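You operate a simulated robot arm through the tools that you are given. There is no shell and no other tool.

Carry out the task below with a simulated robot arm. There is one attempt and no reset: what you move stays moved.

TASK
Drain and lower the grey machine's tank, then move the pallet block from the small chuck to the ledge.
Fine: stop the pump before you drain; the ledge beside the tank; leave the drain open and the other controls alone.

It is judged by the outcome, as a careful person would: the job done as asked, and still so three seconds after it is handed in. It fails if anything else is knocked over, pushed out of place, dropped, spilled or broken.

THE ROBOT
A 7-joint arm with a two-finger parallel gripper, fixed in place. Base frame: the origin is at the foot of the arm, x ahead of it, y to its left, z up. Readings come in mm, degrees, newtons and seconds.
With the tool pointing down near the work surface it reaches from about 380 to 880 mm from the base axis. Its first joint turns from -143.0 to 143.0 degrees. Payload 3 kg.
Tool frame: the origin (TCP) lies between the finger pads and is the grasp point; the fingertips stand 30 mm ahead of it; z points along the fingers, y is the line along which they close. Largest opening 94 mm; finger width 28, thickness 10; the body of the gripper, 50 by 96 mm, starts 55 mm behind the TCP.
Orientation is told as [roll, pitch, yaw] about the base's x, y, z axes, in that order, counted from this pose: with the fingers straight down and closing along the base's y, the tool's x points along the base's -x, its y along +y and its z along -z.

THE INTERFACE
- The arm moves only by the tool drive_tool. Its argument "motion" is a list that holds one entry, the list of rows, each a list of 7 numbers: the shift along the tool's x, y, z in m, then the turn, a rotation vector about the tool's x, y, z in rad, then the finger opening in m, from 0 to 0.094. In form: [[[dx, dy, dz, ax, ay, az, hand], ...]]. A call has 1 to 20 rows; each row shifts and turns the commanded pose from where the row before left it, along the tool's axes as they then stand. A row lasts 0.2 s, in which the tool goes at most 50 mm and 8.6 degrees; a call with a longer step from one row to the next is refused whole, and so is a gripper value outside its range. Where a pose cannot be reached the arm comes as near as it can. A force on the tool above 50 N (or 10 N above the force at the start of the call, whichever is more), or a blocked arm, ends the call early, and 0.2 s more pass. Each finger travels about 72 mm/s and halts on what it meets, pressing with about 38 N; the grip force reading is that of the motor and also rises with nothing between the fingers. The clock runs only during rows and for 0.2 s after the last one: add rows that do not move to give the fingers time. The reply holds the time, the measured pose of the TCP, the force on the tool along the base axes, the opening and the grip force, in the units named above and with some noise, with the torque about the TCP (base axes, N m) and any sound that the robot's microphone picked up, and new pictures: "pictures" is both (left out), scene, wrist or none.
- Cameras (640 x 400 px; columns grow to the right, rows downward): "scene" is fixed at [218.6, -650.6, 1674.8]; the picture's right is [0.53, -0.85, 0.00], its down [-0.60, -0.37, -0.71] and it looks along [0.60, 0.37, -0.71] (base axes); focal length 335 px, centre (320, 200). "wrist" rides on the gripper at [76, 14, -103] in the tool frame; the picture's right is [-0.18, 0.98, 0.00], its down [-0.75, -0.14, -0.64] and it looks along [-0.63, -0.12, 0.77] (tool axes); focal length 243 px, centre (320, 200). There is no depth. A picture from a camera that has moved, and an enlarged one, comes with that camera's place and axes in the base frame and with its lens.
- zoom(camera, box): a new picture of the part [left, top, right, bottom] of that camera's present view, enlarged. The clock stands still meanwhile.
- close_job(): hands the job in; it is judged then, once.

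Nothing tells you positions but the pictures and the camera data. Unless the task says otherwise, let go and move clear before handing in.

The tools are called after "Emit:" by a JSON object that holds its "op" and its "data". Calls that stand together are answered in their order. drive_tool: Moves the arm, as the interface text tells. Its arguments: {"type":"object","properties":{"motion":{"type":"array"},"pictures":{"type":"string","enum":["both","scene","wrist","none"]}},"required":["motion"]} The other tools are called the same way: zoom (camera, box) takes an enlarged picture of a part of a camera's view; close_job () hands the job in.

At the start:

```text
t: 0.0
position: [573.8, -62.5, 1256.2]
orientation: [0.1, 0.1, 0.0]
force: [-0.5, 0.6, 0.6]
wrist_torque: [0.02, -0.03, 0.02]
opening: 94.3
gripper_force: 0.0
```

scene: 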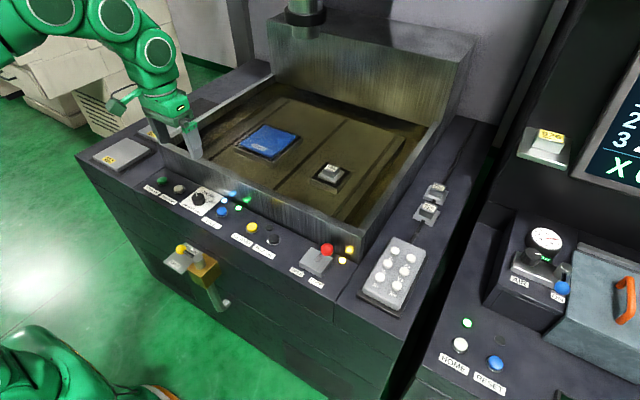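
wrist: 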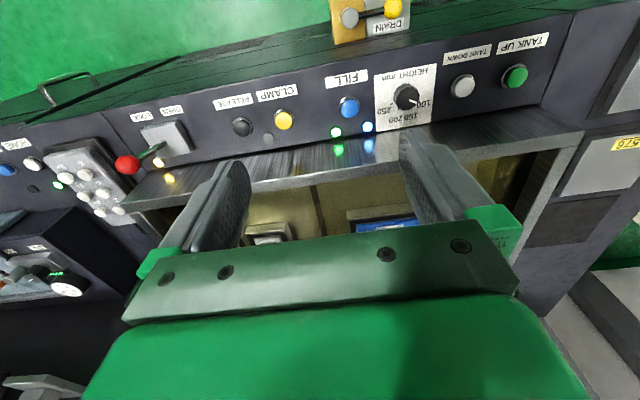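

I see a grey EDM-like machine with a tank, and a front panel of controls (tank up/down, height dial, fill, clamp/release, a red-knobbed lever, a yellow drain handle). I'll take enlarged views before moving.

Emit:
{"op": "zoom", "data": {"camera": "scene", "box": [130, 160, 290, 260]}}

Emit:
{"op": "zoom", "data": {"camera": "scene", "box": [220, 200, 380, 300]}}

Emit:
{"op": "zoom", "data": {"camera": "scene", "box": [150, 230, 310, 330]}}

Emit:
{"op": "zoom", "data": {"camera": "scene", "box": [340, 160, 500, 320]}}

Emit:
{"op": "zoom", "data": {"camera": "scene", "box": [200, 80, 440, 230]}}

Emit:
{"op": "zoom", "data": {"camera": "wrist", "box": [300, 0, 620, 200]}}

Emit:
{"op": "zoom", "data": {"camera": "wrist", "box": [0, 60, 320, 260]}}

Emit:
{"op": "zoom", "data": {"camera": "scene", "box": [60, 80, 260, 205]}}

```text
4.00 times, centred on (210, 210) of scene
camera zoom: at [218.6, -650.6, 1674.8], right [0.53, -0.85, 0.0], down [-0.6, -0.37, -0.71], along [0.6, 0.37, -0.71], focal length 1338 px, centre (760, 160)
```

zoom: 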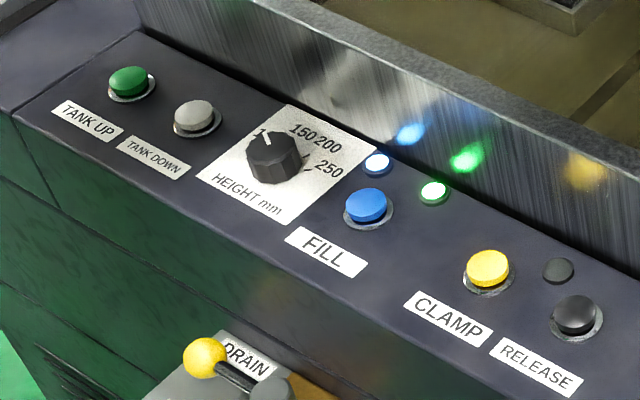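

```text
4.00 times, centred on (300, 250) of scene
camera zoom: at [218.6, -650.6, 1674.8], right [0.53, -0.85, 0.0], down [-0.6, -0.37, -0.71], along [0.6, 0.37, -0.71], focal length 1338 px, centre (400, 0)
```

zoom: 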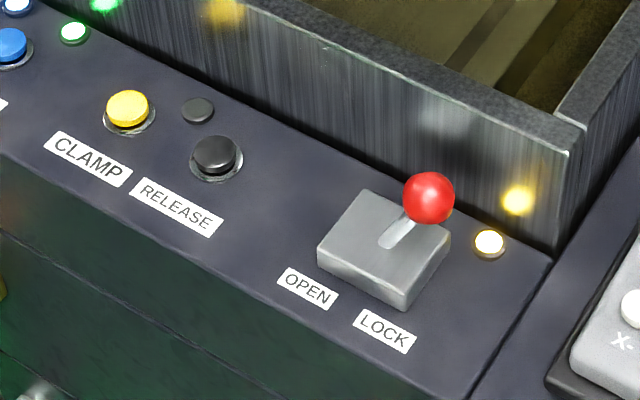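

```text
4.00 times, centred on (230, 280) of scene
camera zoom: at [218.6, -650.6, 1674.8], right [0.53, -0.85, 0.0], down [-0.6, -0.37, -0.71], along [0.6, 0.37, -0.71], focal length 1338 px, centre (680, -120)
```

zoom: 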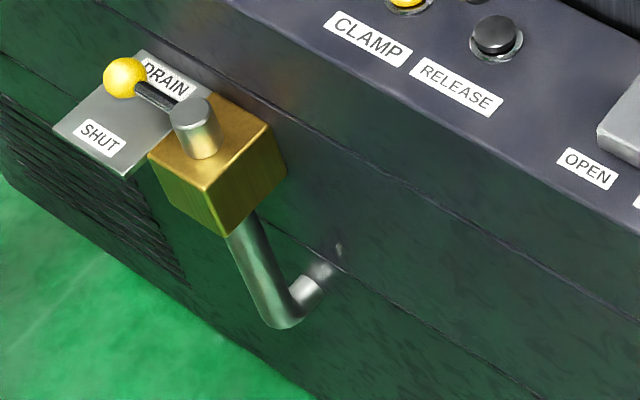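

```text
2.50 times, centred on (420, 240) of scene
camera zoom: at [218.6, -650.6, 1674.8], right [0.53, -0.85, 0.0], down [-0.6, -0.37, -0.71], along [0.6, 0.37, -0.71], focal length 836 px, centre (70, 100)
```

zoom: 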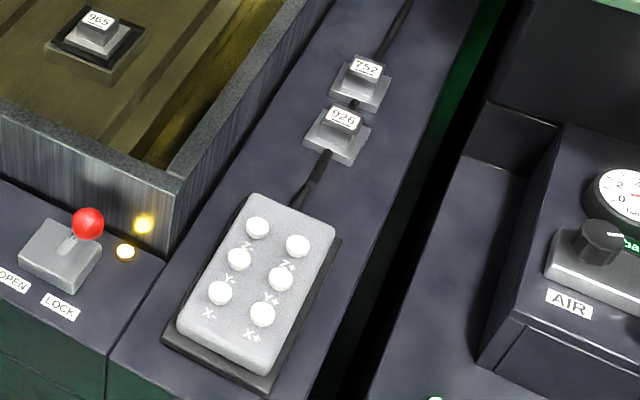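

```text
2.67 times, centred on (320, 155) of scene
camera zoom: at [218.6, -650.6, 1674.8], right [0.53, -0.85, 0.0], down [-0.6, -0.37, -0.71], along [0.6, 0.37, -0.71], focal length 892 px, centre (320, 320)
```

zoom: 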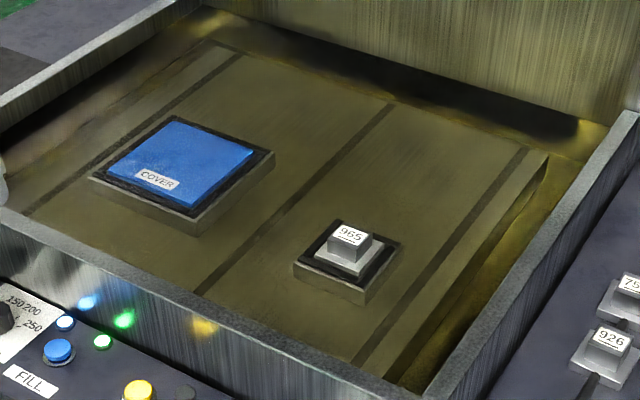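

```text
2.00 times, centred on (460, 100) of wrist
camera zoom: at [497.2, -47.6, 1358.9], right [0.18, 0.98, 0.0], down [0.75, -0.14, 0.64], along [0.63, -0.12, -0.77], focal length 485 px, centre (40, 400)
```

zoom: 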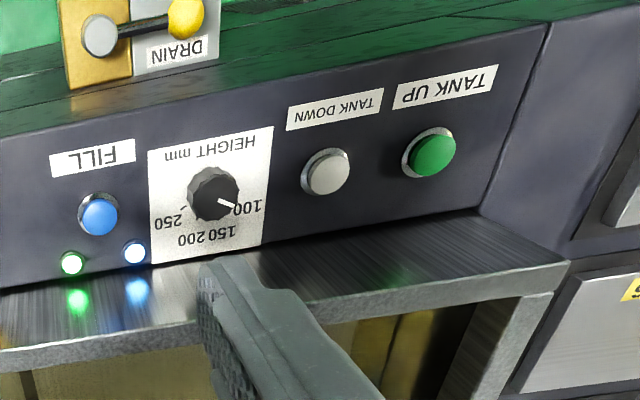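

```text
2.00 times, centred on (160, 160) of wrist
camera zoom: at [497.2, -47.6, 1358.9], right [0.18, 0.98, 0.0], down [0.75, -0.14, 0.64], along [0.63, -0.12, -0.77], focal length 485 px, centre (640, 280)
```

zoom: 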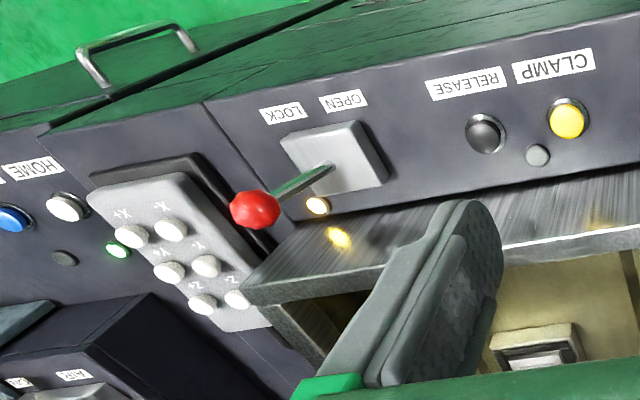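

```text
3.20 times, centred on (160, 142) of scene
camera zoom: at [218.6, -650.6, 1674.8], right [0.53, -0.85, 0.0], down [-0.6, -0.37, -0.71], along [0.6, 0.37, -0.71], focal length 1071 px, centre (832, 384)
```

zoom: 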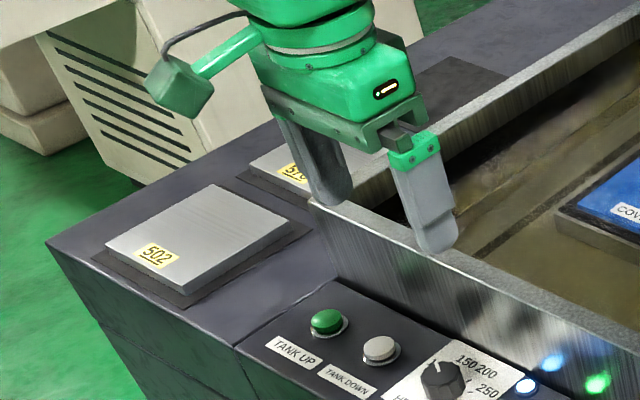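

The controls seem to run along the panel at about x≈650, z≈910. The drain valve sits in front of it at about (540, 0–85, 780), and the block 965 is in the tank further back. I'm pulling the arm back and down over free space to look at the drain and the labels up close.

Emit:
{"op": "drive_tool", "data": {"motion": [[[0.0207, 0.02, 0.0343, 0, 0, 0, 0.094], [0.0207, 0.02, 0.0343, 0, 0, 0, 0.094], [0.0207, 0.02, 0.0343, 0, 0, 0, 0.094], [0.0207, 0.02, 0.0343, 0, 0, 0, 0.094], [0.0207, 0.02, 0.0343, 0, 0, 0, 0.094], [0.0207, 0.02, 0.0343, 0, 0, 0, 0.094], [0, 0, 0, 0, 0, 0, 0.094]]]}}

```text
t: 1.6
position: [449.5, 57.4, 1049.7]
orientation: [-0.1, 0.0, -0.1]
force: [0.3, 1.0, -0.1]
wrist_torque: [-0.01, 0.0, 0.02]
opening: 93.8
gripper_force: 0.1
camera wrist: at [372.4, 72.7, 1153.7], right [0.18, 0.98, 0.0], down [0.75, -0.14, 0.64], along [0.63, -0.12, -0.77], focal length 243 px, centre (320, 200)
```

scene: 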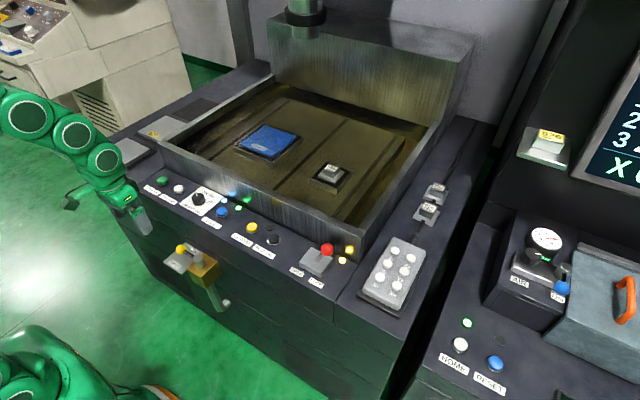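
wrist: 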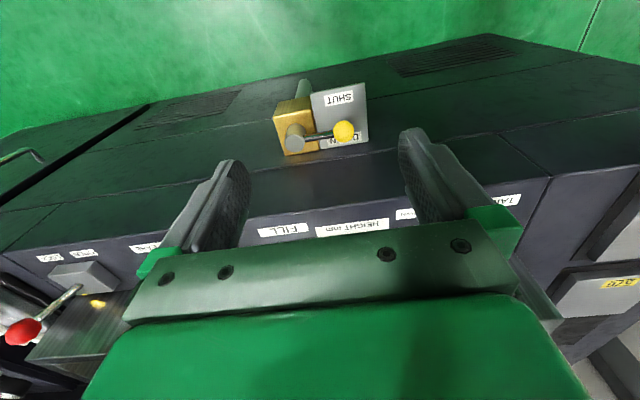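

The wrist camera now shows the drain plate, with a SHUT label and a DRAIN label near the handle. I'll zoom in on it.

Emit:
{"op": "zoom", "data": {"camera": "wrist", "box": [240, 60, 400, 170]}}

Emit:
{"op": "zoom", "data": {"camera": "scene", "box": [40, 70, 200, 170]}}

Emit:
{"op": "zoom", "data": {"camera": "scene", "box": [150, 225, 250, 315]}}

Emit:
{"op": "zoom", "data": {"camera": "wrist", "box": [0, 200, 160, 360]}}

```text
3.64 times, centred on (320, 115) of wrist
camera zoom: at [372.4, 72.7, 1153.7], right [0.18, 0.98, 0.0], down [0.75, -0.14, 0.64], along [0.63, -0.12, -0.77], focal length 882 px, centre (320, 509)
```

zoom: 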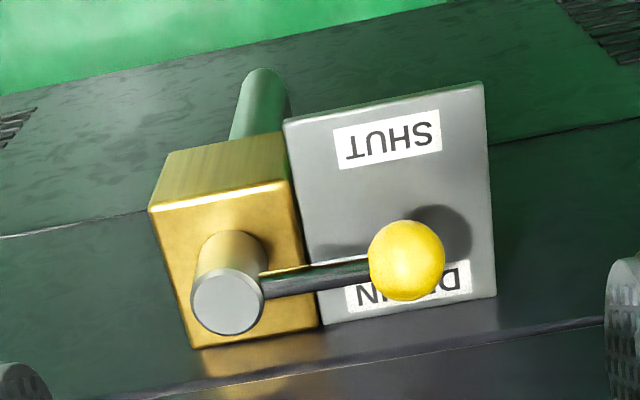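

```text
4.00 times, centred on (120, 120) of scene
camera zoom: at [218.6, -650.6, 1674.8], right [0.53, -0.85, 0.0], down [-0.6, -0.37, -0.71], along [0.6, 0.37, -0.71], focal length 1338 px, centre (1120, 520)
```

zoom: 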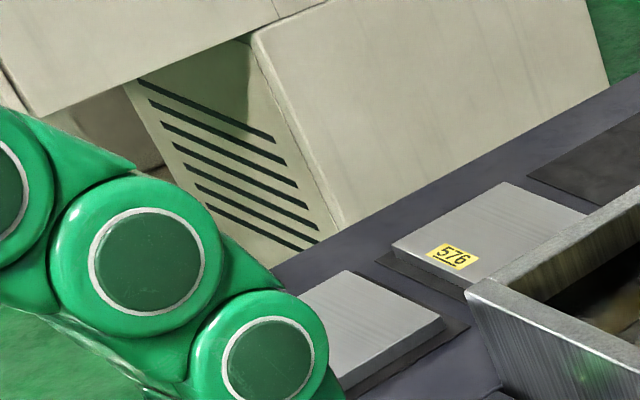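

```text
4.44 times, centred on (200, 270) of scene
camera zoom: at [218.6, -650.6, 1674.8], right [0.53, -0.85, 0.0], down [-0.6, -0.37, -0.71], along [0.6, 0.37, -0.71], focal length 1487 px, centre (853, -111)
```

zoom: 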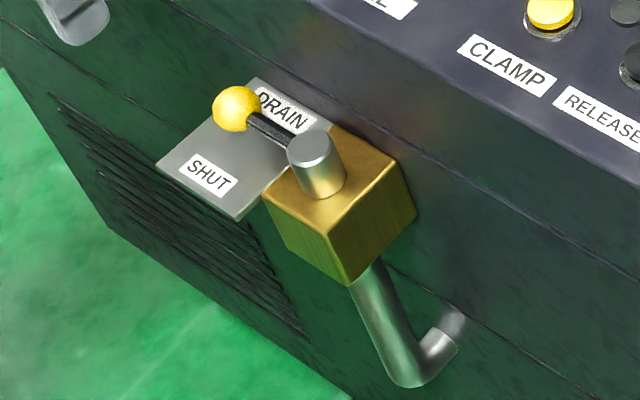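

```text
2.50 times, centred on (80, 280) of wrist
camera zoom: at [372.4, 72.7, 1153.7], right [0.18, 0.98, 0.0], down [0.75, -0.14, 0.64], along [0.63, -0.12, -0.77], focal length 606 px, centre (920, 0)
```

zoom: 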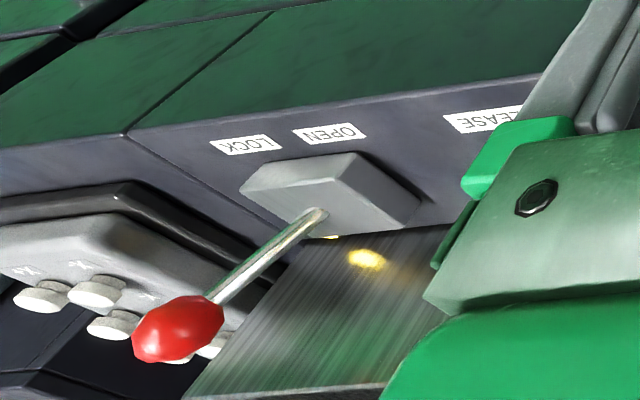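

The drain handle points along +y, from a hub at about (541, 0) to a ball at about (540, 79, 785), and it lies over the plate marked SHUT. FILL triangulates to about (652, −26, 930) and TANK DOWN to about (651, 163, 929). I'll move above FILL with the fingers closed to check the alignment.

Emit:
{"op": "drive_tool", "data": {"motion": [[[-0.0405, -0.0167, 0, 0, 0, 0, 0.06], [-0.0405, -0.0167, 0, 0, 0, 0, 0.04], [-0.0405, -0.0167, 0, 0, 0, 0, 0.0], [-0.0405, -0.0167, 0, 0, 0, 0, 0.0], [-0.0405, -0.0167, 0, 0, 0, 0, 0.0], [0, 0, 0, 0, 0, 0, 0.0], [0, 0, 0, 0, 0, 0, 0.0]]]}}

```text
t: 3.2
position: [652.5, -26.7, 1050.7]
orientation: [0.0, 0.0, 0.1]
force: [-0.9, 0.2, 0.0]
wrist_torque: [0.01, -0.02, -0.03]
opening: 0.2
gripper_force: 32.5
camera wrist: at [575.8, -10.8, 1152.6], right [0.18, 0.98, 0.0], down [0.75, -0.14, 0.64], along [0.63, -0.12, -0.77], focal length 243 px, centre (320, 200)
```

scene: 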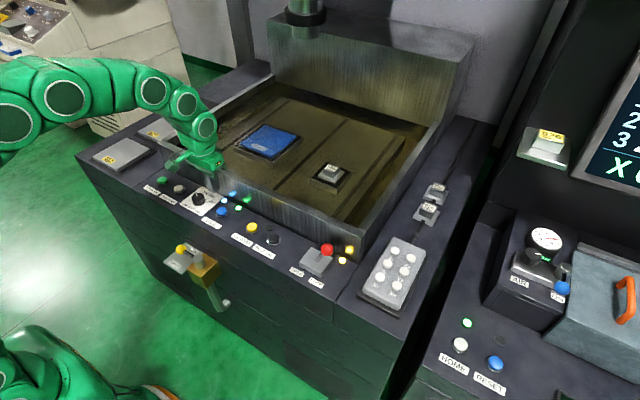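
wrist: 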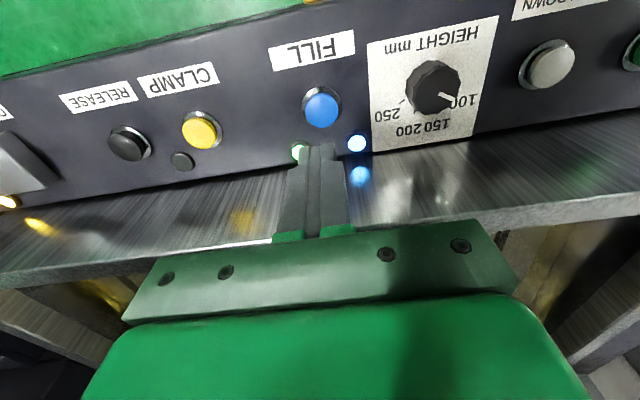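

The closed fingertips are over FILL. I'm going down to about 10 mm above it, then in small steps to press.

Emit:
{"op": "drive_tool", "data": {"motion": [[[0, 0.002, 0.04, 0, 0, 0, 0], [0, 0, 0.035, 0, 0, 0, 0], [0, 0, 0.004, 0, 0, 0, 0], [0, 0, 0.003, 0, 0, 0, 0], [0, 0, 0.003, 0, 0, 0, 0], [0, 0, 0.002, 0, 0, 0, 0]]]}}

```text
t: 4.6
position: [652.3, -23.1, 963.7]
orientation: [-0.1, 0.1, 0.1]
force: [-0.4, 0.1, 1.1]
wrist_torque: [0.03, 0.03, 0.01]
opening: 0.1
gripper_force: 33.0
camera wrist: at [575.4, -9.3, 1066.0], right [0.18, 0.98, 0.0], down [0.75, -0.14, 0.64], along [0.63, -0.12, -0.77], focal length 243 px, centre (320, 200)
```

scene: 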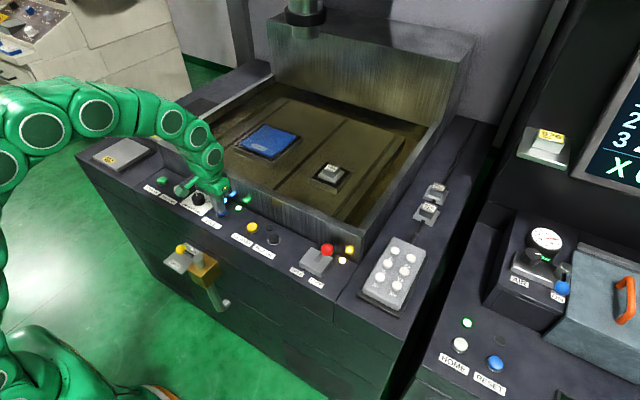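
wrist: 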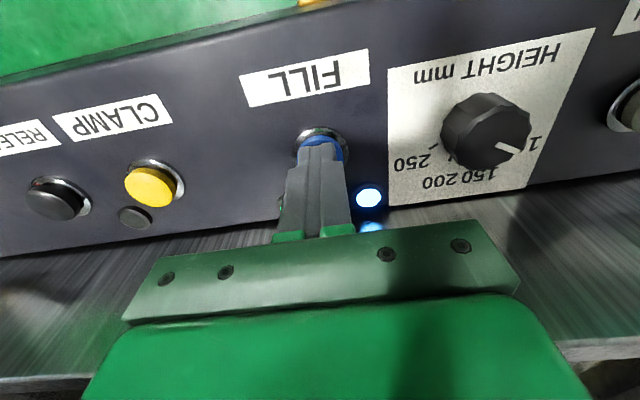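

The tips are just above the blue button. I'll press in 1.5 mm steps until I see force or the lamp changes.

Emit:
{"op": "drive_tool", "data": {"motion": [[[0, 0, 0.0015, 0, 0, 0, 0], [0, 0, 0.0015, 0, 0, 0, 0], [0, 0, 0.0015, 0, 0, 0, 0], [0, 0, 0.0015, 0, 0, 0, 0], [0, 0, 0.0015, 0, 0, 0, 0]]], "pictures": "wrist"}}

```text
t: 5.8
position: [653.0, -23.9, 956.0]
orientation: [-0.1, 0.0, 0.1]
force: [-6.3, -3.5, 27.2]
wrist_torque: [-0.11, 0.18, 0.03]
opening: 0.0
gripper_force: 32.7
heard: click
camera wrist: at [575.4, -9.0, 1059.1], right [0.18, 0.98, 0.0], down [0.75, -0.14, 0.64], along [0.63, -0.12, -0.77], focal length 243 px, centre (320, 200)
```

wrist: 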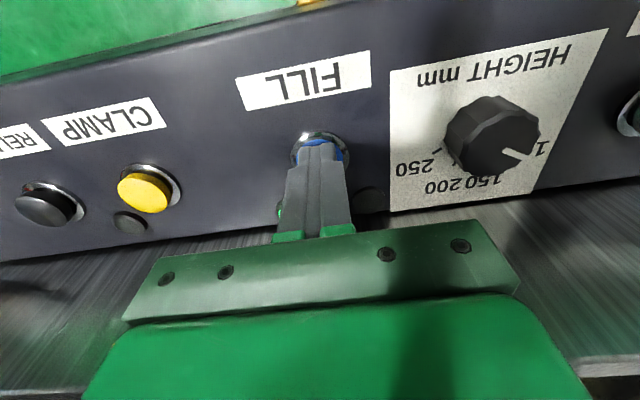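

FILL clicked and its blue lamp went out, so the pump is stopped. I'm retracting upward, then going back over the drain with the tool tilted forward to look at the handle.

Emit:
{"op": "drive_tool", "data": {"motion": [[[0, 0, -0.045, 0, 0, 0, 0], [0, 0, -0.045, 0, 0, 0, 0], [0.0366, 0.0138, 0.0192, 0, 0, 0, 0], [0.0366, 0.0138, 0.0192, 0, 0, 0, 0], [0.0366, 0.0138, 0.0192, 0, 0, 0, 0], [0.0366, 0.0138, 0.0192, 0, 0, 0, 0], [0.0366, 0.0138, 0.0192, 0, 0, 0, 0], [0, 0, 0, 0, -0.131, 0, 0], [0, 0, 0, 0, -0.131, 0, 0], [0, 0, 0, 0, -0.131, 0, 0], [0, 0, 0, 0, -0.131, 0, 0], [0, 0, 0, 0, 0, 0, 0]]]}}

```text
t: 8.4
position: [526.1, 52.4, 980.3]
orientation: [0.1, -30.0, 0.0]
force: [-0.1, -0.9, -0.2]
wrist_torque: [-0.02, 0.02, 0.01]
opening: 0.0
gripper_force: 33.2
out of reach, approached as far as the arm can: row 10, 11
camera wrist: at [408.0, 68.4, 1030.6], right [0.16, 0.98, 0.09], down [0.33, -0.14, 0.93], along [0.93, -0.12, -0.35], focal length 243 px, centre (320, 200)
```

scene: 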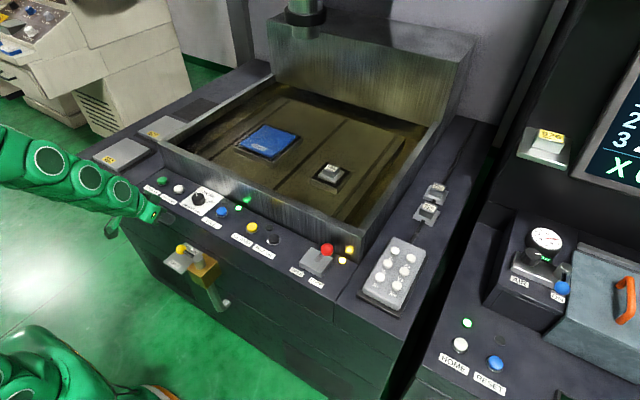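
wrist: 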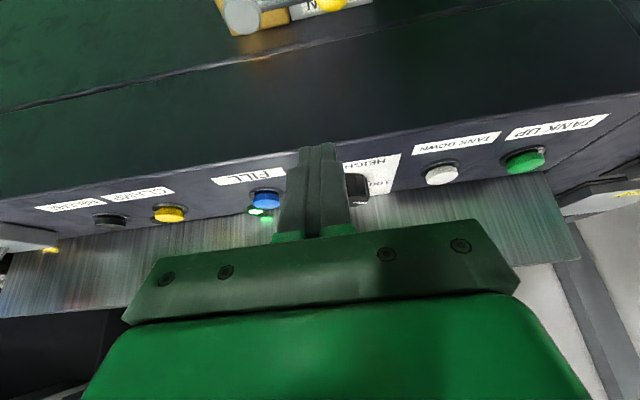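

The arm couldn't pitch forward fully this close in, so I'll work with the tool vertical instead. The machine front face is at about x≈580. I'll straighten the tool, then turn it 90° so the fingers can straddle the drain rod along x.

Emit:
{"op": "drive_tool", "data": {"motion": [[[0, 0, 0, 0, 0.131, 0, 0], [0, 0, 0, 0, 0.131, 0, 0], [0, 0, 0, 0, 0.131, 0, 0], [0, 0, 0, 0, 0.131, 0, 0], [0, 0, 0, 0, 0, 0, 0.0]]], "pictures": "wrist"}}

```text
t: 9.6
position: [526.4, 52.2, 979.5]
orientation: [0.0, 0.1, 0.0]
force: [0.1, 0.0, -0.6]
wrist_torque: [-0.07, 0.02, 0.01]
opening: 0.1
gripper_force: 32.3
camera wrist: at [449.2, 68.6, 1082.4], right [0.18, 0.98, 0.0], down [0.75, -0.14, 0.64], along [0.63, -0.12, -0.77], focal length 243 px, centre (320, 200)
```

wrist: 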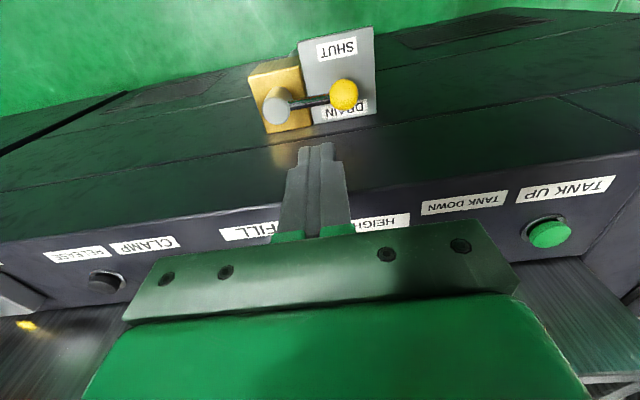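

The commanded pose follows the actual one. Ball at about (540, 80, 785) and hub at about (537, 1, 798) are confirmed. I'm rotating the tool 90° at this height with a 70 mm opening.

Emit:
{"op": "drive_tool", "data": {"motion": [[[0, 0, 0, 0, 0, 0.1428, 0.07], [0, 0, 0, 0, 0, 0.1428, 0.07], [0, 0, 0, 0, 0, 0.1428, 0.07], [0, 0, 0, 0, 0, 0.1428, 0.07], [0, 0, 0, 0, 0, 0.1428, 0.07], [0, 0, 0, 0, 0, 0.1428, 0.07], [0, 0, 0, 0, 0, 0.1428, 0.07], [0, 0, 0, 0, 0, 0.1428, 0.07], [0, 0, 0, 0, 0, 0.1428, 0.07], [0, 0, 0, 0, 0, 0.1428, 0.07], [0, 0, 0, 0, 0, 0.1428, 0.07], [0, 0, 0, 0, 0, 0, 0.07]]]}}

```text
t: 12.2
position: [527.0, 54.0, 978.5]
orientation: [0.1, -0.1, -90.1]
force: [-0.4, -0.5, -1.0]
wrist_torque: [0.01, 0.0, -0.01]
opening: 69.9
gripper_force: 0.0
camera wrist: at [539.7, 130.4, 1082.2], right [0.98, -0.19, 0.0], down [-0.14, -0.75, 0.64], along [-0.12, -0.63, -0.77], focal length 243 px, centre (320, 200)
```

scene: 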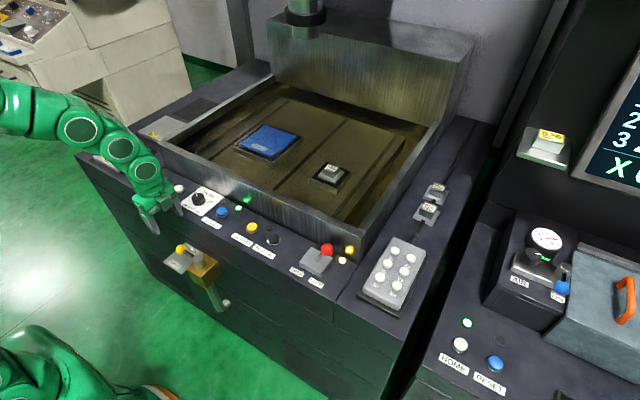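
wrist: 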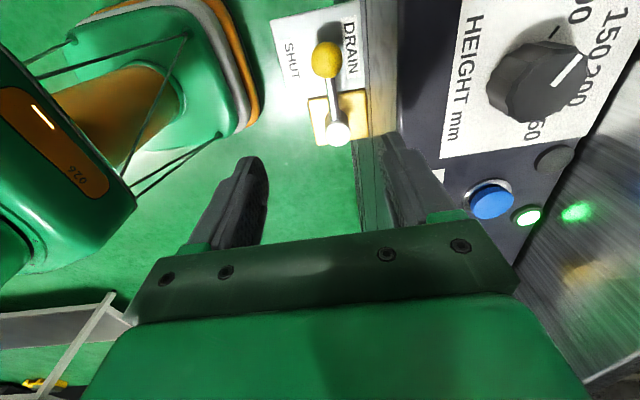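

This view looks straight down on the valve, and the drain rod at x≈537 runs to +y as expected. I'm moving to x=515 with an 80 mm opening and going down so the fingers straddle the rod.

Emit:
{"op": "drive_tool", "data": {"motion": [[[0.001, -0.012, 0, 0, 0, 0, 0.08], [0, 0, 0.04, 0, 0, 0, 0.08], [0, 0, 0.04, 0, 0, 0, 0.08], [0, 0, 0.03, 0, 0, 0, 0.08], [0, 0, 0.02, 0, 0, 0, 0.08], [0, 0, 0, 0, 0, 0, 0.08]]]}}

```text
t: 13.6
position: [514.5, 53.2, 849.4]
orientation: [0.0, 0.0, -90.0]
force: [-0.8, 1.1, 0.0]
wrist_torque: [0.0, -0.01, -0.05]
opening: 80.0
gripper_force: 0.1
camera wrist: at [527.6, 131.2, 951.9], right [0.98, -0.18, 0.0], down [-0.14, -0.75, 0.64], along [-0.12, -0.63, -0.77], focal length 243 px, centre (320, 200)
```

scene: 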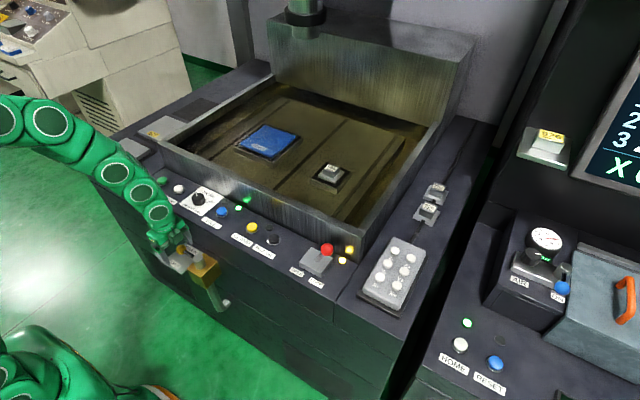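
wrist: 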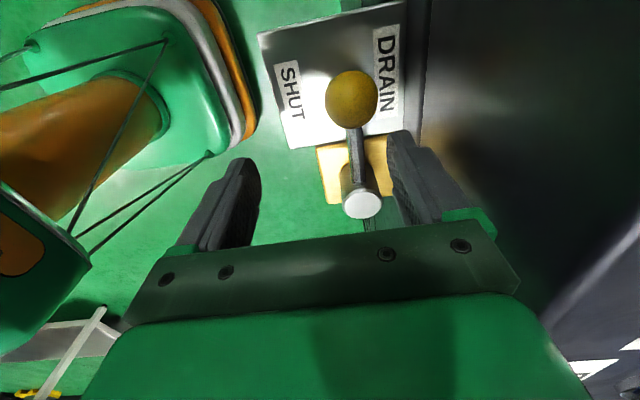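

The ball's radius is about 17 mm, so I'll shift 4 mm toward the hub so the finger meets the rod rather than the ball. Then I'll go down to rod height.

Emit:
{"op": "drive_tool", "data": {"motion": [[[-0.004, 0.0015, 0.015, 0, 0, 0, 0.082], [0, 0, 0.015, 0, 0, 0, 0.082], [0, 0, 0.01, 0, 0, 0, 0.082], [0, 0, 0.006, 0, 0, 0, 0.082], [0, 0, 0, 0, 0, 0, 0.082]]]}}

```text
t: 14.8
position: [515.8, 50.3, 802.5]
orientation: [0.0, -0.1, -90.1]
force: [-0.2, -0.6, 0.0]
wrist_torque: [-0.02, 0.02, 0.02]
opening: 82.0
gripper_force: 0.1
camera wrist: at [529.0, 127.3, 905.9], right [0.98, -0.18, 0.0], down [-0.14, -0.75, 0.64], along [-0.12, -0.63, -0.77], focal length 243 px, centre (320, 200)
```

scene: 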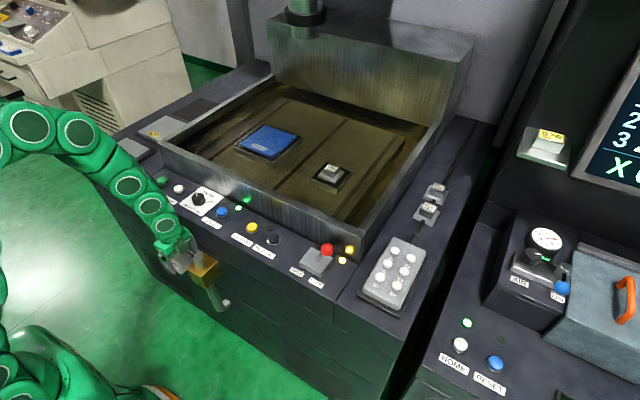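
wrist: 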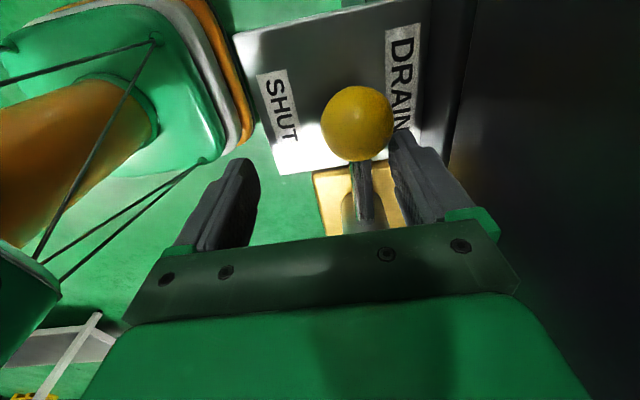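

The fingers straddle the rod with clearance. I'll bring the machine-side finger into contact and sweep the handle around the hub toward the robot, turning the tool along with it, and check halfway.

Emit:
{"op": "drive_tool", "data": {"motion": [[[0, -0.007, 0, 0, 0, 0, 0.082], [0, -0.006, 0, 0, 0, 0, 0.082], [-0.0046, -0.00575, 0, 0, 0, -0.12, 0.082], [-0.0046, -0.00575, 0, 0, 0, -0.12, 0.082], [-0.0046, -0.00575, 0, 0, 0, -0.12, 0.082], [-0.0046, -0.00575, 0, 0, 0, -0.12, 0.082]]]}}

```text
t: 16.2
position: [484.1, 28.6, 803.9]
orientation: [0.1, -0.1, -62.4]
force: [5.7, -5.2, 2.0]
wrist_torque: [0.02, -0.13, -0.34]
opening: 83.3
gripper_force: 1.2
camera wrist: at [460.1, 103.0, 906.7], right [0.96, 0.29, 0.0], down [0.22, -0.73, 0.64], along [0.19, -0.61, -0.77], focal length 243 px, centre (320, 200)
```

scene: 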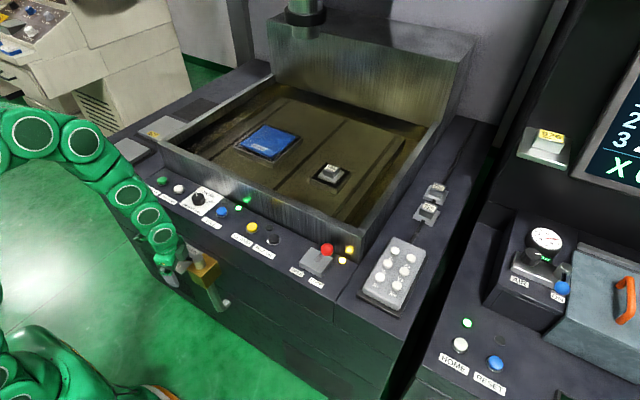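
wrist: 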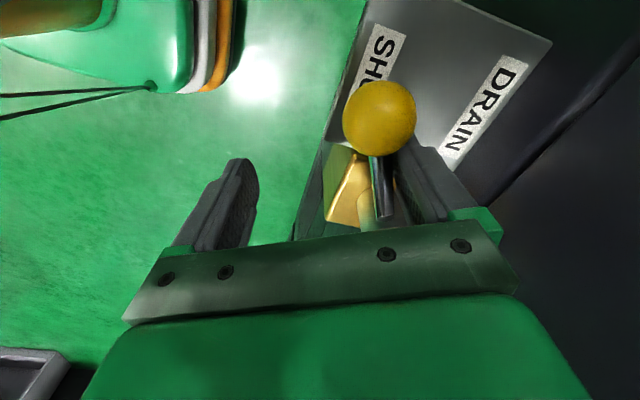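

The handle turns smoothly with about 8 N. I'm continuing the sweep.

Emit:
{"op": "drive_tool", "data": {"motion": [[[-0.0046, -0.00575, 0, 0, 0, -0.12, 0.082], [-0.0046, -0.00575, 0, 0, 0, -0.12, 0.082], [-0.0046, -0.00575, 0, 0, 0, -0.12, 0.082], [-0.0046, -0.00575, 0, 0, 0, -0.12, 0.082], [-0.0046, -0.00575, 0, 0, 0, -0.12, 0.082]]]}}

```text
t: 17.4
position: [475.5, -7.4, 803.3]
orientation: [0.0, 0.0, -27.9]
force: [8.1, -2.4, 0.3]
wrist_torque: [-0.04, -0.05, -0.38]
opening: 83.1
gripper_force: 1.3
camera wrist: at [415.0, 41.4, 906.2], right [0.62, 0.78, 0.0], down [0.6, -0.48, 0.64], along [0.5, -0.4, -0.77], focal length 243 px, centre (320, 200)
```

scene: 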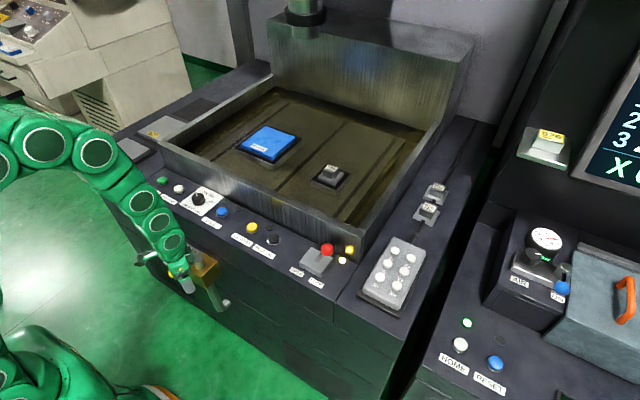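
wrist: 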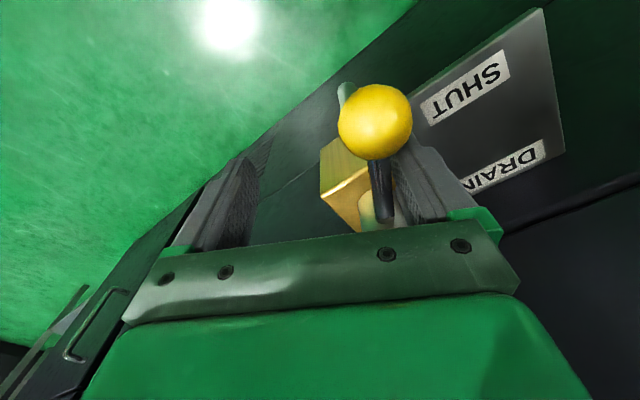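

The tank liquid already looks to be dropping. I'm continuing until the handle is fully over.

Emit:
{"op": "drive_tool", "data": {"motion": [[[-0.0046, -0.00575, 0, 0, 0, -0.12, 0.082], [-0.0046, -0.00575, 0, 0, 0, -0.12, 0.082], [-0.0046, -0.00575, 0, 0, 0, -0.12, 0.082], [-0.0046, -0.00575, 0, 0, 0, -0.12, 0.082], [-0.0023, -0.003, 0, 0, 0, -0.06, 0.082]]]}}

```text
t: 18.6
position: [489.7, -38.3, 803.1]
orientation: [0.1, -0.2, 3.0]
force: [21.8, 20.9, 1.9]
wrist_torque: [0.32, -0.06, -1.36]
opening: 93.0
gripper_force: 9.7
camera wrist: at [412.7, -26.7, 905.7], right [0.13, 0.99, 0.0], down [0.76, -0.1, 0.64], along [0.64, -0.09, -0.76], focal length 243 px, centre (320, 200)
```

scene: 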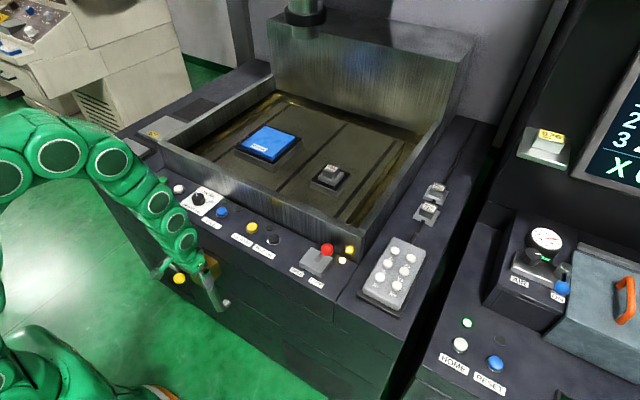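
wrist: 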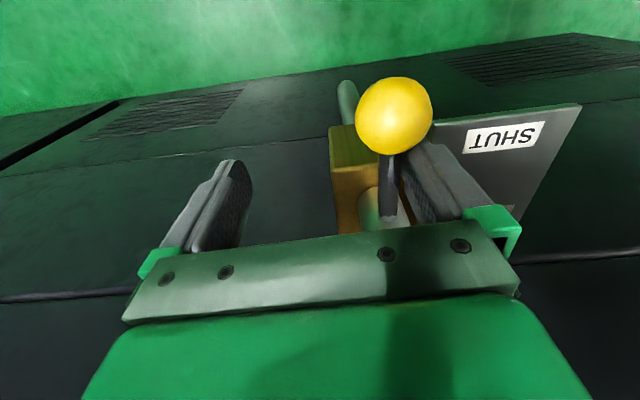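

The force rose to about 30 N at the stop, so the drain handle is fully open (pointing toward the robot). I'm backing off sideways, lifting out, and letting the tank drain.

Emit:
{"op": "drive_tool", "data": {"motion": [[[0, 0.01, 0, 0, 0, 0, 0.094], [0, 0.01, 0, 0, 0, 0, 0.094], [0, 0, -0.03, 0, 0, 0, 0.094], [0, 0, -0.045, 0, 0, 0, 0.094], [0, 0, -0.045, 0, 0, 0, 0.094], [0, 0, -0.045, 0, 0, 0, 0.094], [0, 0, -0.045, 0, 0, 0, 0.06], [0, 0, -0.045, 0, 0, 0.052, 0.0], [0, 0, 0, 0, 0, 0, 0.0], [0, 0, 0, 0, 0, 0, 0.0], [0, 0, 0, 0, 0, 0, 0.0]]]}}

Emit:
{"op": "zoom", "data": {"camera": "scene", "box": [130, 160, 290, 260]}}

Emit:
{"op": "zoom", "data": {"camera": "scene", "box": [200, 80, 440, 230]}}

```text
t: 21.0
position: [488.2, -19.3, 1058.2]
orientation: [0.0, 0.0, -0.1]
force: [-0.6, -0.2, 0.3]
wrist_torque: [-0.05, 0.01, -0.01]
opening: 0.0
gripper_force: 32.9
camera wrist: at [411.4, -4.2, 1161.9], right [0.19, 0.98, 0.0], down [0.75, -0.14, 0.64], along [0.63, -0.12, -0.77], focal length 243 px, centre (320, 200)
```

scene: 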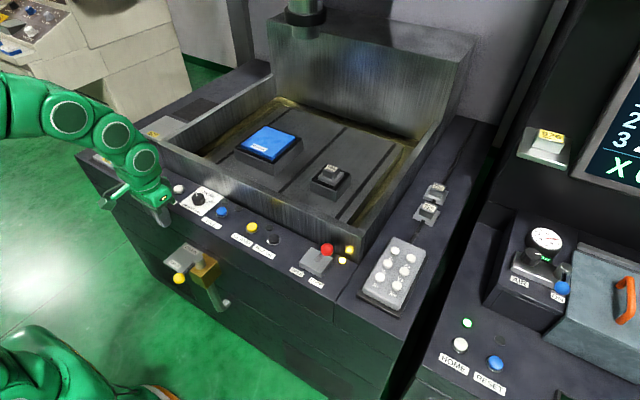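
wrist: 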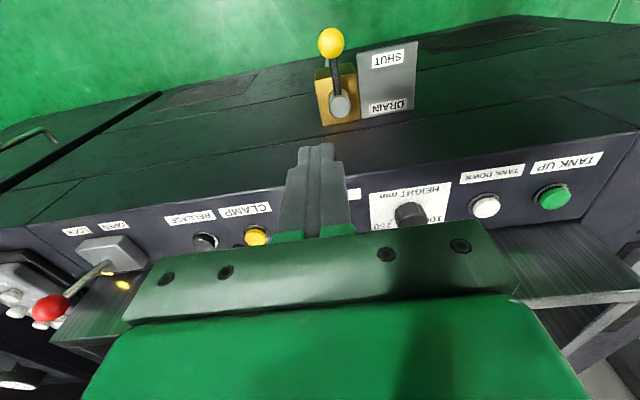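

```text
4.00 times, centred on (210, 210) of scene
camera zoom: at [218.6, -650.6, 1674.8], right [0.53, -0.85, 0.0], down [-0.6, -0.37, -0.71], along [0.6, 0.37, -0.71], focal length 1338 px, centre (760, 160)
```

zoom: 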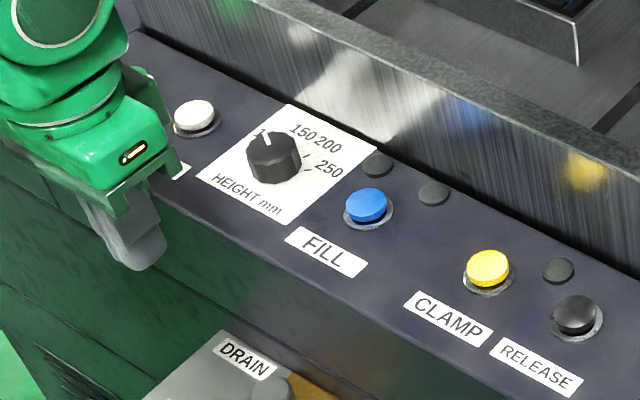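

```text
2.67 times, centred on (320, 155) of scene
camera zoom: at [218.6, -650.6, 1674.8], right [0.53, -0.85, 0.0], down [-0.6, -0.37, -0.71], along [0.6, 0.37, -0.71], focal length 892 px, centre (320, 320)
```

zoom: 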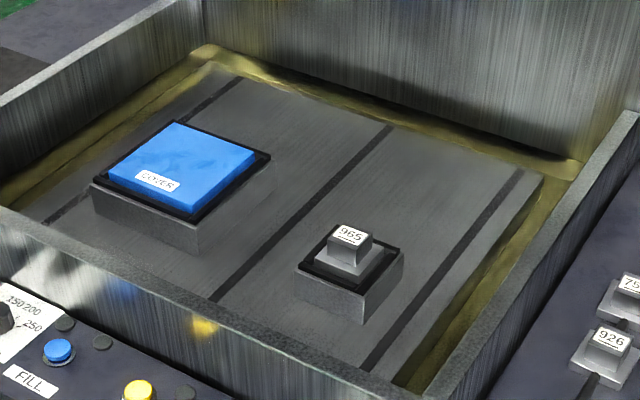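

The drain handle is open, the liquid has dropped below the table top, and the green level lamp is off. I'm going above TANK DOWN and waiting there for the draining to finish.

Emit:
{"op": "drive_tool", "data": {"motion": [[[-0.0272, 0.0303, 0, 0, 0, 0, 0], [-0.0272, 0.0303, 0, 0, 0, 0, 0], [-0.0272, 0.0303, 0, 0, 0, 0, 0], [-0.0272, 0.0303, 0, 0, 0, 0, 0], [-0.0272, 0.0303, 0, 0, 0, 0, 0], [-0.0272, 0.0303, 0, 0, 0, 0, 0], [0, 0, 0, 0, 0, 0, 0], [0, 0, 0, 0, 0, 0, 0], [0, 0, 0, 0, 0, 0, 0], [0, 0, 0, 0, 0, 0, 0], [0, 0, 0, 0, 0, 0, 0], [0, 0, 0, 0, 0, 0, 0], [0, 0, 0, 0, 0, 0, 0], [0, 0, 0, 0, 0, 0, 0], [0, 0, 0, 0, 0, 0, 0], [0, 0, 0, 0, 0, 0, 0]]]}}

Emit:
{"op": "zoom", "data": {"camera": "scene", "box": [200, 80, 440, 230]}}

```text
t: 24.4
position: [651.4, 163.1, 1056.5]
orientation: [0.0, 0.0, -0.1]
force: [-0.7, 0.7, -0.3]
wrist_torque: [0.02, -0.01, 0.0]
opening: 0.2
gripper_force: 33.5
camera wrist: at [574.6, 178.5, 1161.0], right [0.19, 0.98, 0.0], down [0.75, -0.14, 0.64], along [0.63, -0.12, -0.77], focal length 243 px, centre (320, 200)
```

scene: 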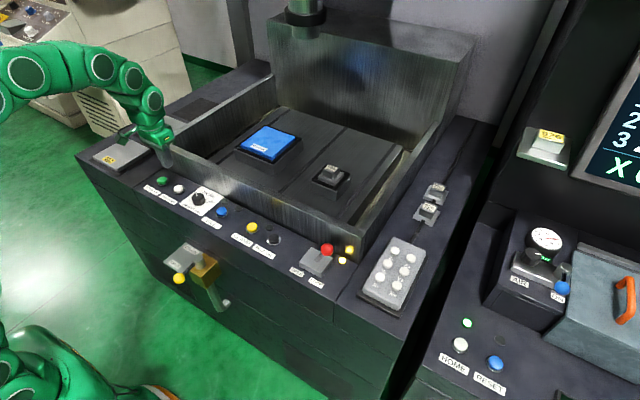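
wrist: 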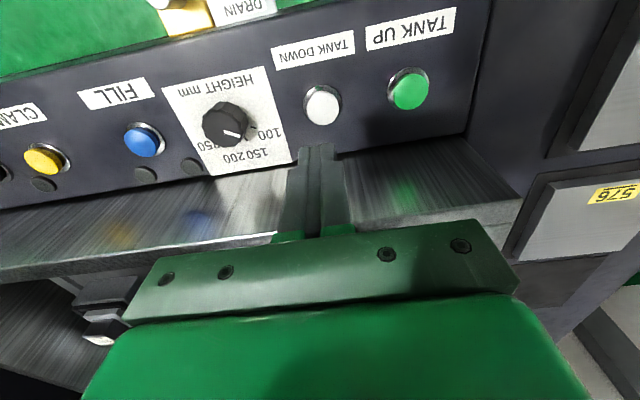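

```text
2.67 times, centred on (320, 155) of scene
camera zoom: at [218.6, -650.6, 1674.8], right [0.53, -0.85, 0.0], down [-0.6, -0.37, -0.71], along [0.6, 0.37, -0.71], focal length 892 px, centre (320, 320)
```

zoom: 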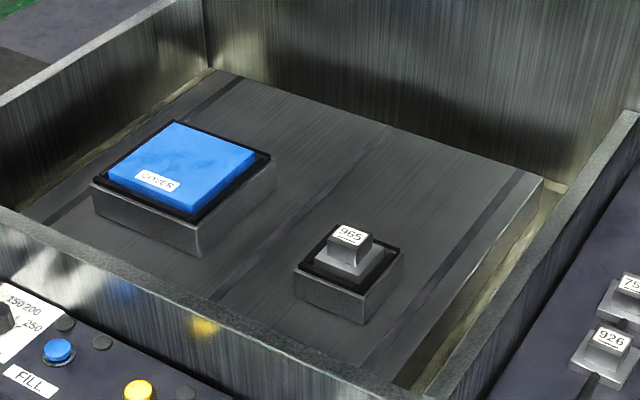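

Almost drained, with only a thin film left in the gutter. I'll wait a few more seconds above TANK DOWN, which I measure at about (652, 166).

Emit:
{"op": "drive_tool", "data": {"motion": [[[0, 0.002, 0.02, 0, 0, 0, 0], [0, 0, 0, 0, 0, 0, 0], [0, 0, 0, 0, 0, 0, 0], [0, 0, 0, 0, 0, 0, 0], [0, 0, 0, 0, 0, 0, 0], [0, 0, 0, 0, 0, 0, 0], [0, 0, 0, 0, 0, 0, 0], [0, 0, 0, 0, 0, 0, 0], [0, 0, 0, 0, 0, 0, 0], [0, 0, 0, 0, 0, 0, 0], [0, 0, 0, 0, 0, 0, 0], [0, 0, 0, 0, 0, 0, 0], [0, 0, 0, 0, 0, 0, 0], [0, 0, 0, 0, 0, 0, 0], [0, 0, 0, 0, 0, 0, 0], [0, 0, 0, 0, 0, 0, 0], [0, 0, 0, 0, 0, 0, 0], [0, 0, 0, 0, 0, 0, 0], [0, 0, 0, 0, 0, 0, 0]]], "pictures": "none"}}

Emit:
{"op": "zoom", "data": {"camera": "scene", "box": [200, 80, 440, 230]}}

Emit:
{"op": "zoom", "data": {"camera": "scene", "box": [150, 225, 250, 315]}}

```text
t: 28.4
position: [651.8, 166.0, 1038.3]
orientation: [-0.1, 0.1, -0.1]
force: [-0.1, 0.2, 0.2]
wrist_torque: [0.03, -0.03, 0.02]
opening: 0.1
gripper_force: 32.8
```

```text
2.67 times, centred on (320, 155) of scene
camera zoom: at [218.6, -650.6, 1674.8], right [0.53, -0.85, 0.0], down [-0.6, -0.37, -0.71], along [0.6, 0.37, -0.71], focal length 892 px, centre (320, 320)
```

zoom: 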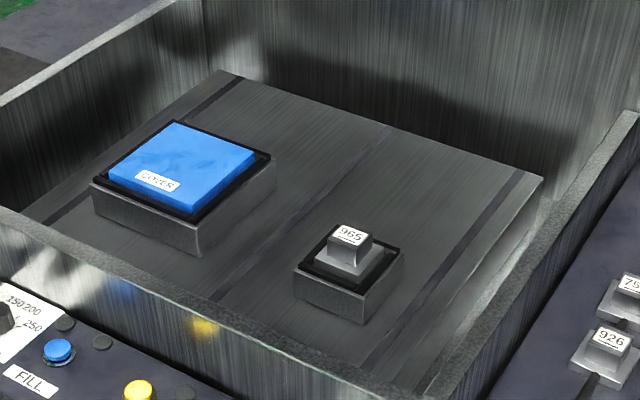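

```text
4.44 times, centred on (200, 270) of scene
camera zoom: at [218.6, -650.6, 1674.8], right [0.53, -0.85, 0.0], down [-0.6, -0.37, -0.71], along [0.6, 0.37, -0.71], focal length 1487 px, centre (853, -111)
```

zoom: 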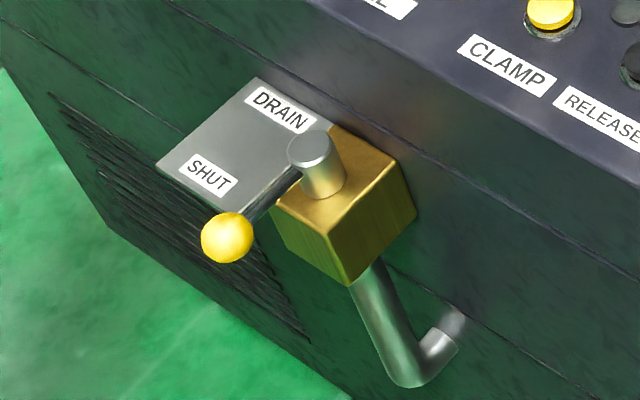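

The tank is empty. I'm pressing TANK DOWN.

Emit:
{"op": "drive_tool", "data": {"motion": [[[0, 0, 0.04, 0, 0, 0, 0], [0, 0, 0.035, 0, 0, 0, 0], [0, 0, 0.0015, 0, 0, 0, 0], [0, 0, 0.0015, 0, 0, 0, 0], [0, 0, 0.0015, 0, 0, 0, 0], [0, 0, 0.0015, 0, 0, 0, 0], [0, 0, 0.0015, 0, 0, 0, 0]]]}}

```text
t: 30.0
position: [653.6, 166.2, 955.7]
orientation: [0.2, -0.2, -0.1]
force: [0.4, 4.9, 24.9]
wrist_torque: [0.12, -0.03, -0.05]
opening: 0.0
gripper_force: 32.9
heard: click
camera wrist: at [575.0, 181.1, 1059.3], right [0.19, 0.98, 0.0], down [0.75, -0.14, 0.64], along [0.63, -0.12, -0.76], focal length 243 px, centre (320, 200)
```

scene: 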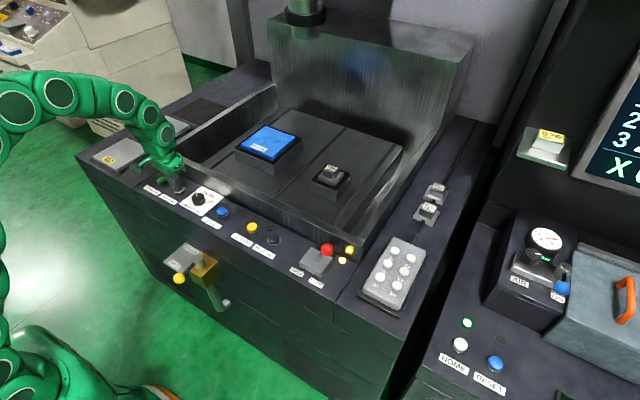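
wrist: 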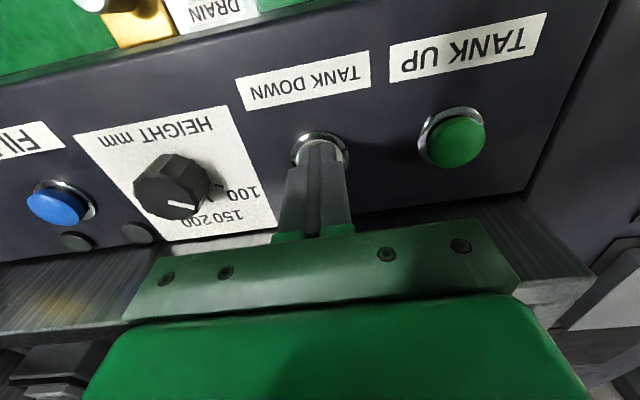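

It clicked, and the tank walls seem to be starting down. I'll lift off and see whether it keeps lowering by itself.

Emit:
{"op": "drive_tool", "data": {"motion": [[[0, 0, -0.03, 0, 0, 0, 0], [0, 0, -0.045, 0, 0, 0, 0], [0, 0, -0.045, 0, 0, 0, 0], [0, 0, 0, 0, 0, 0, 0], [0, 0, 0, 0, 0, 0, 0], [0, 0, 0, 0, 0, 0, 0], [0, 0, 0, 0, 0, 0, 0], [0, 0, 0, 0, 0, 0, 0], [0, 0, 0, 0, 0, 0, 0], [0, 0, 0, 0, 0, 0, 0], [0, 0, 0, 0, 0, 0, 0], [0, 0, 0, 0, 0, 0, 0]]]}}

```text
t: 32.6
position: [651.4, 166.4, 1074.9]
orientation: [0.0, 0.0, 0.0]
force: [0.2, -0.5, -0.4]
wrist_torque: [0.03, -0.05, -0.02]
opening: 0.0
gripper_force: 33.0
camera wrist: at [574.0, 181.2, 1178.2], right [0.19, 0.98, 0.0], down [0.75, -0.14, 0.64], along [0.63, -0.12, -0.77], focal length 243 px, centre (320, 200)
```

scene: 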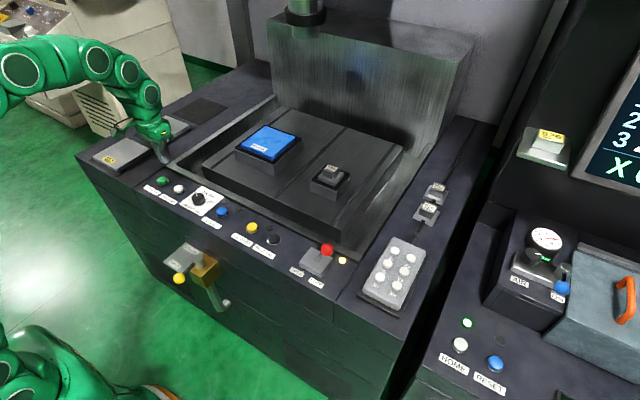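
wrist: 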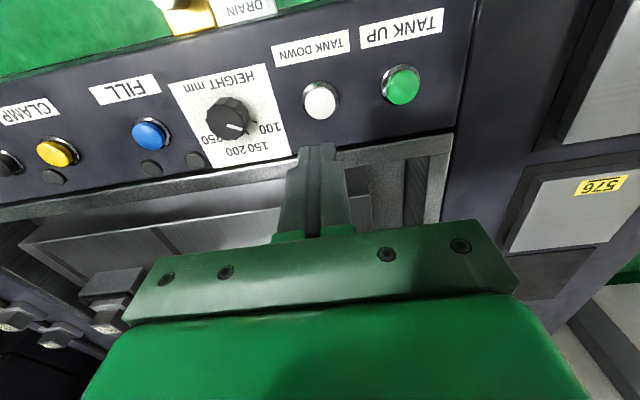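

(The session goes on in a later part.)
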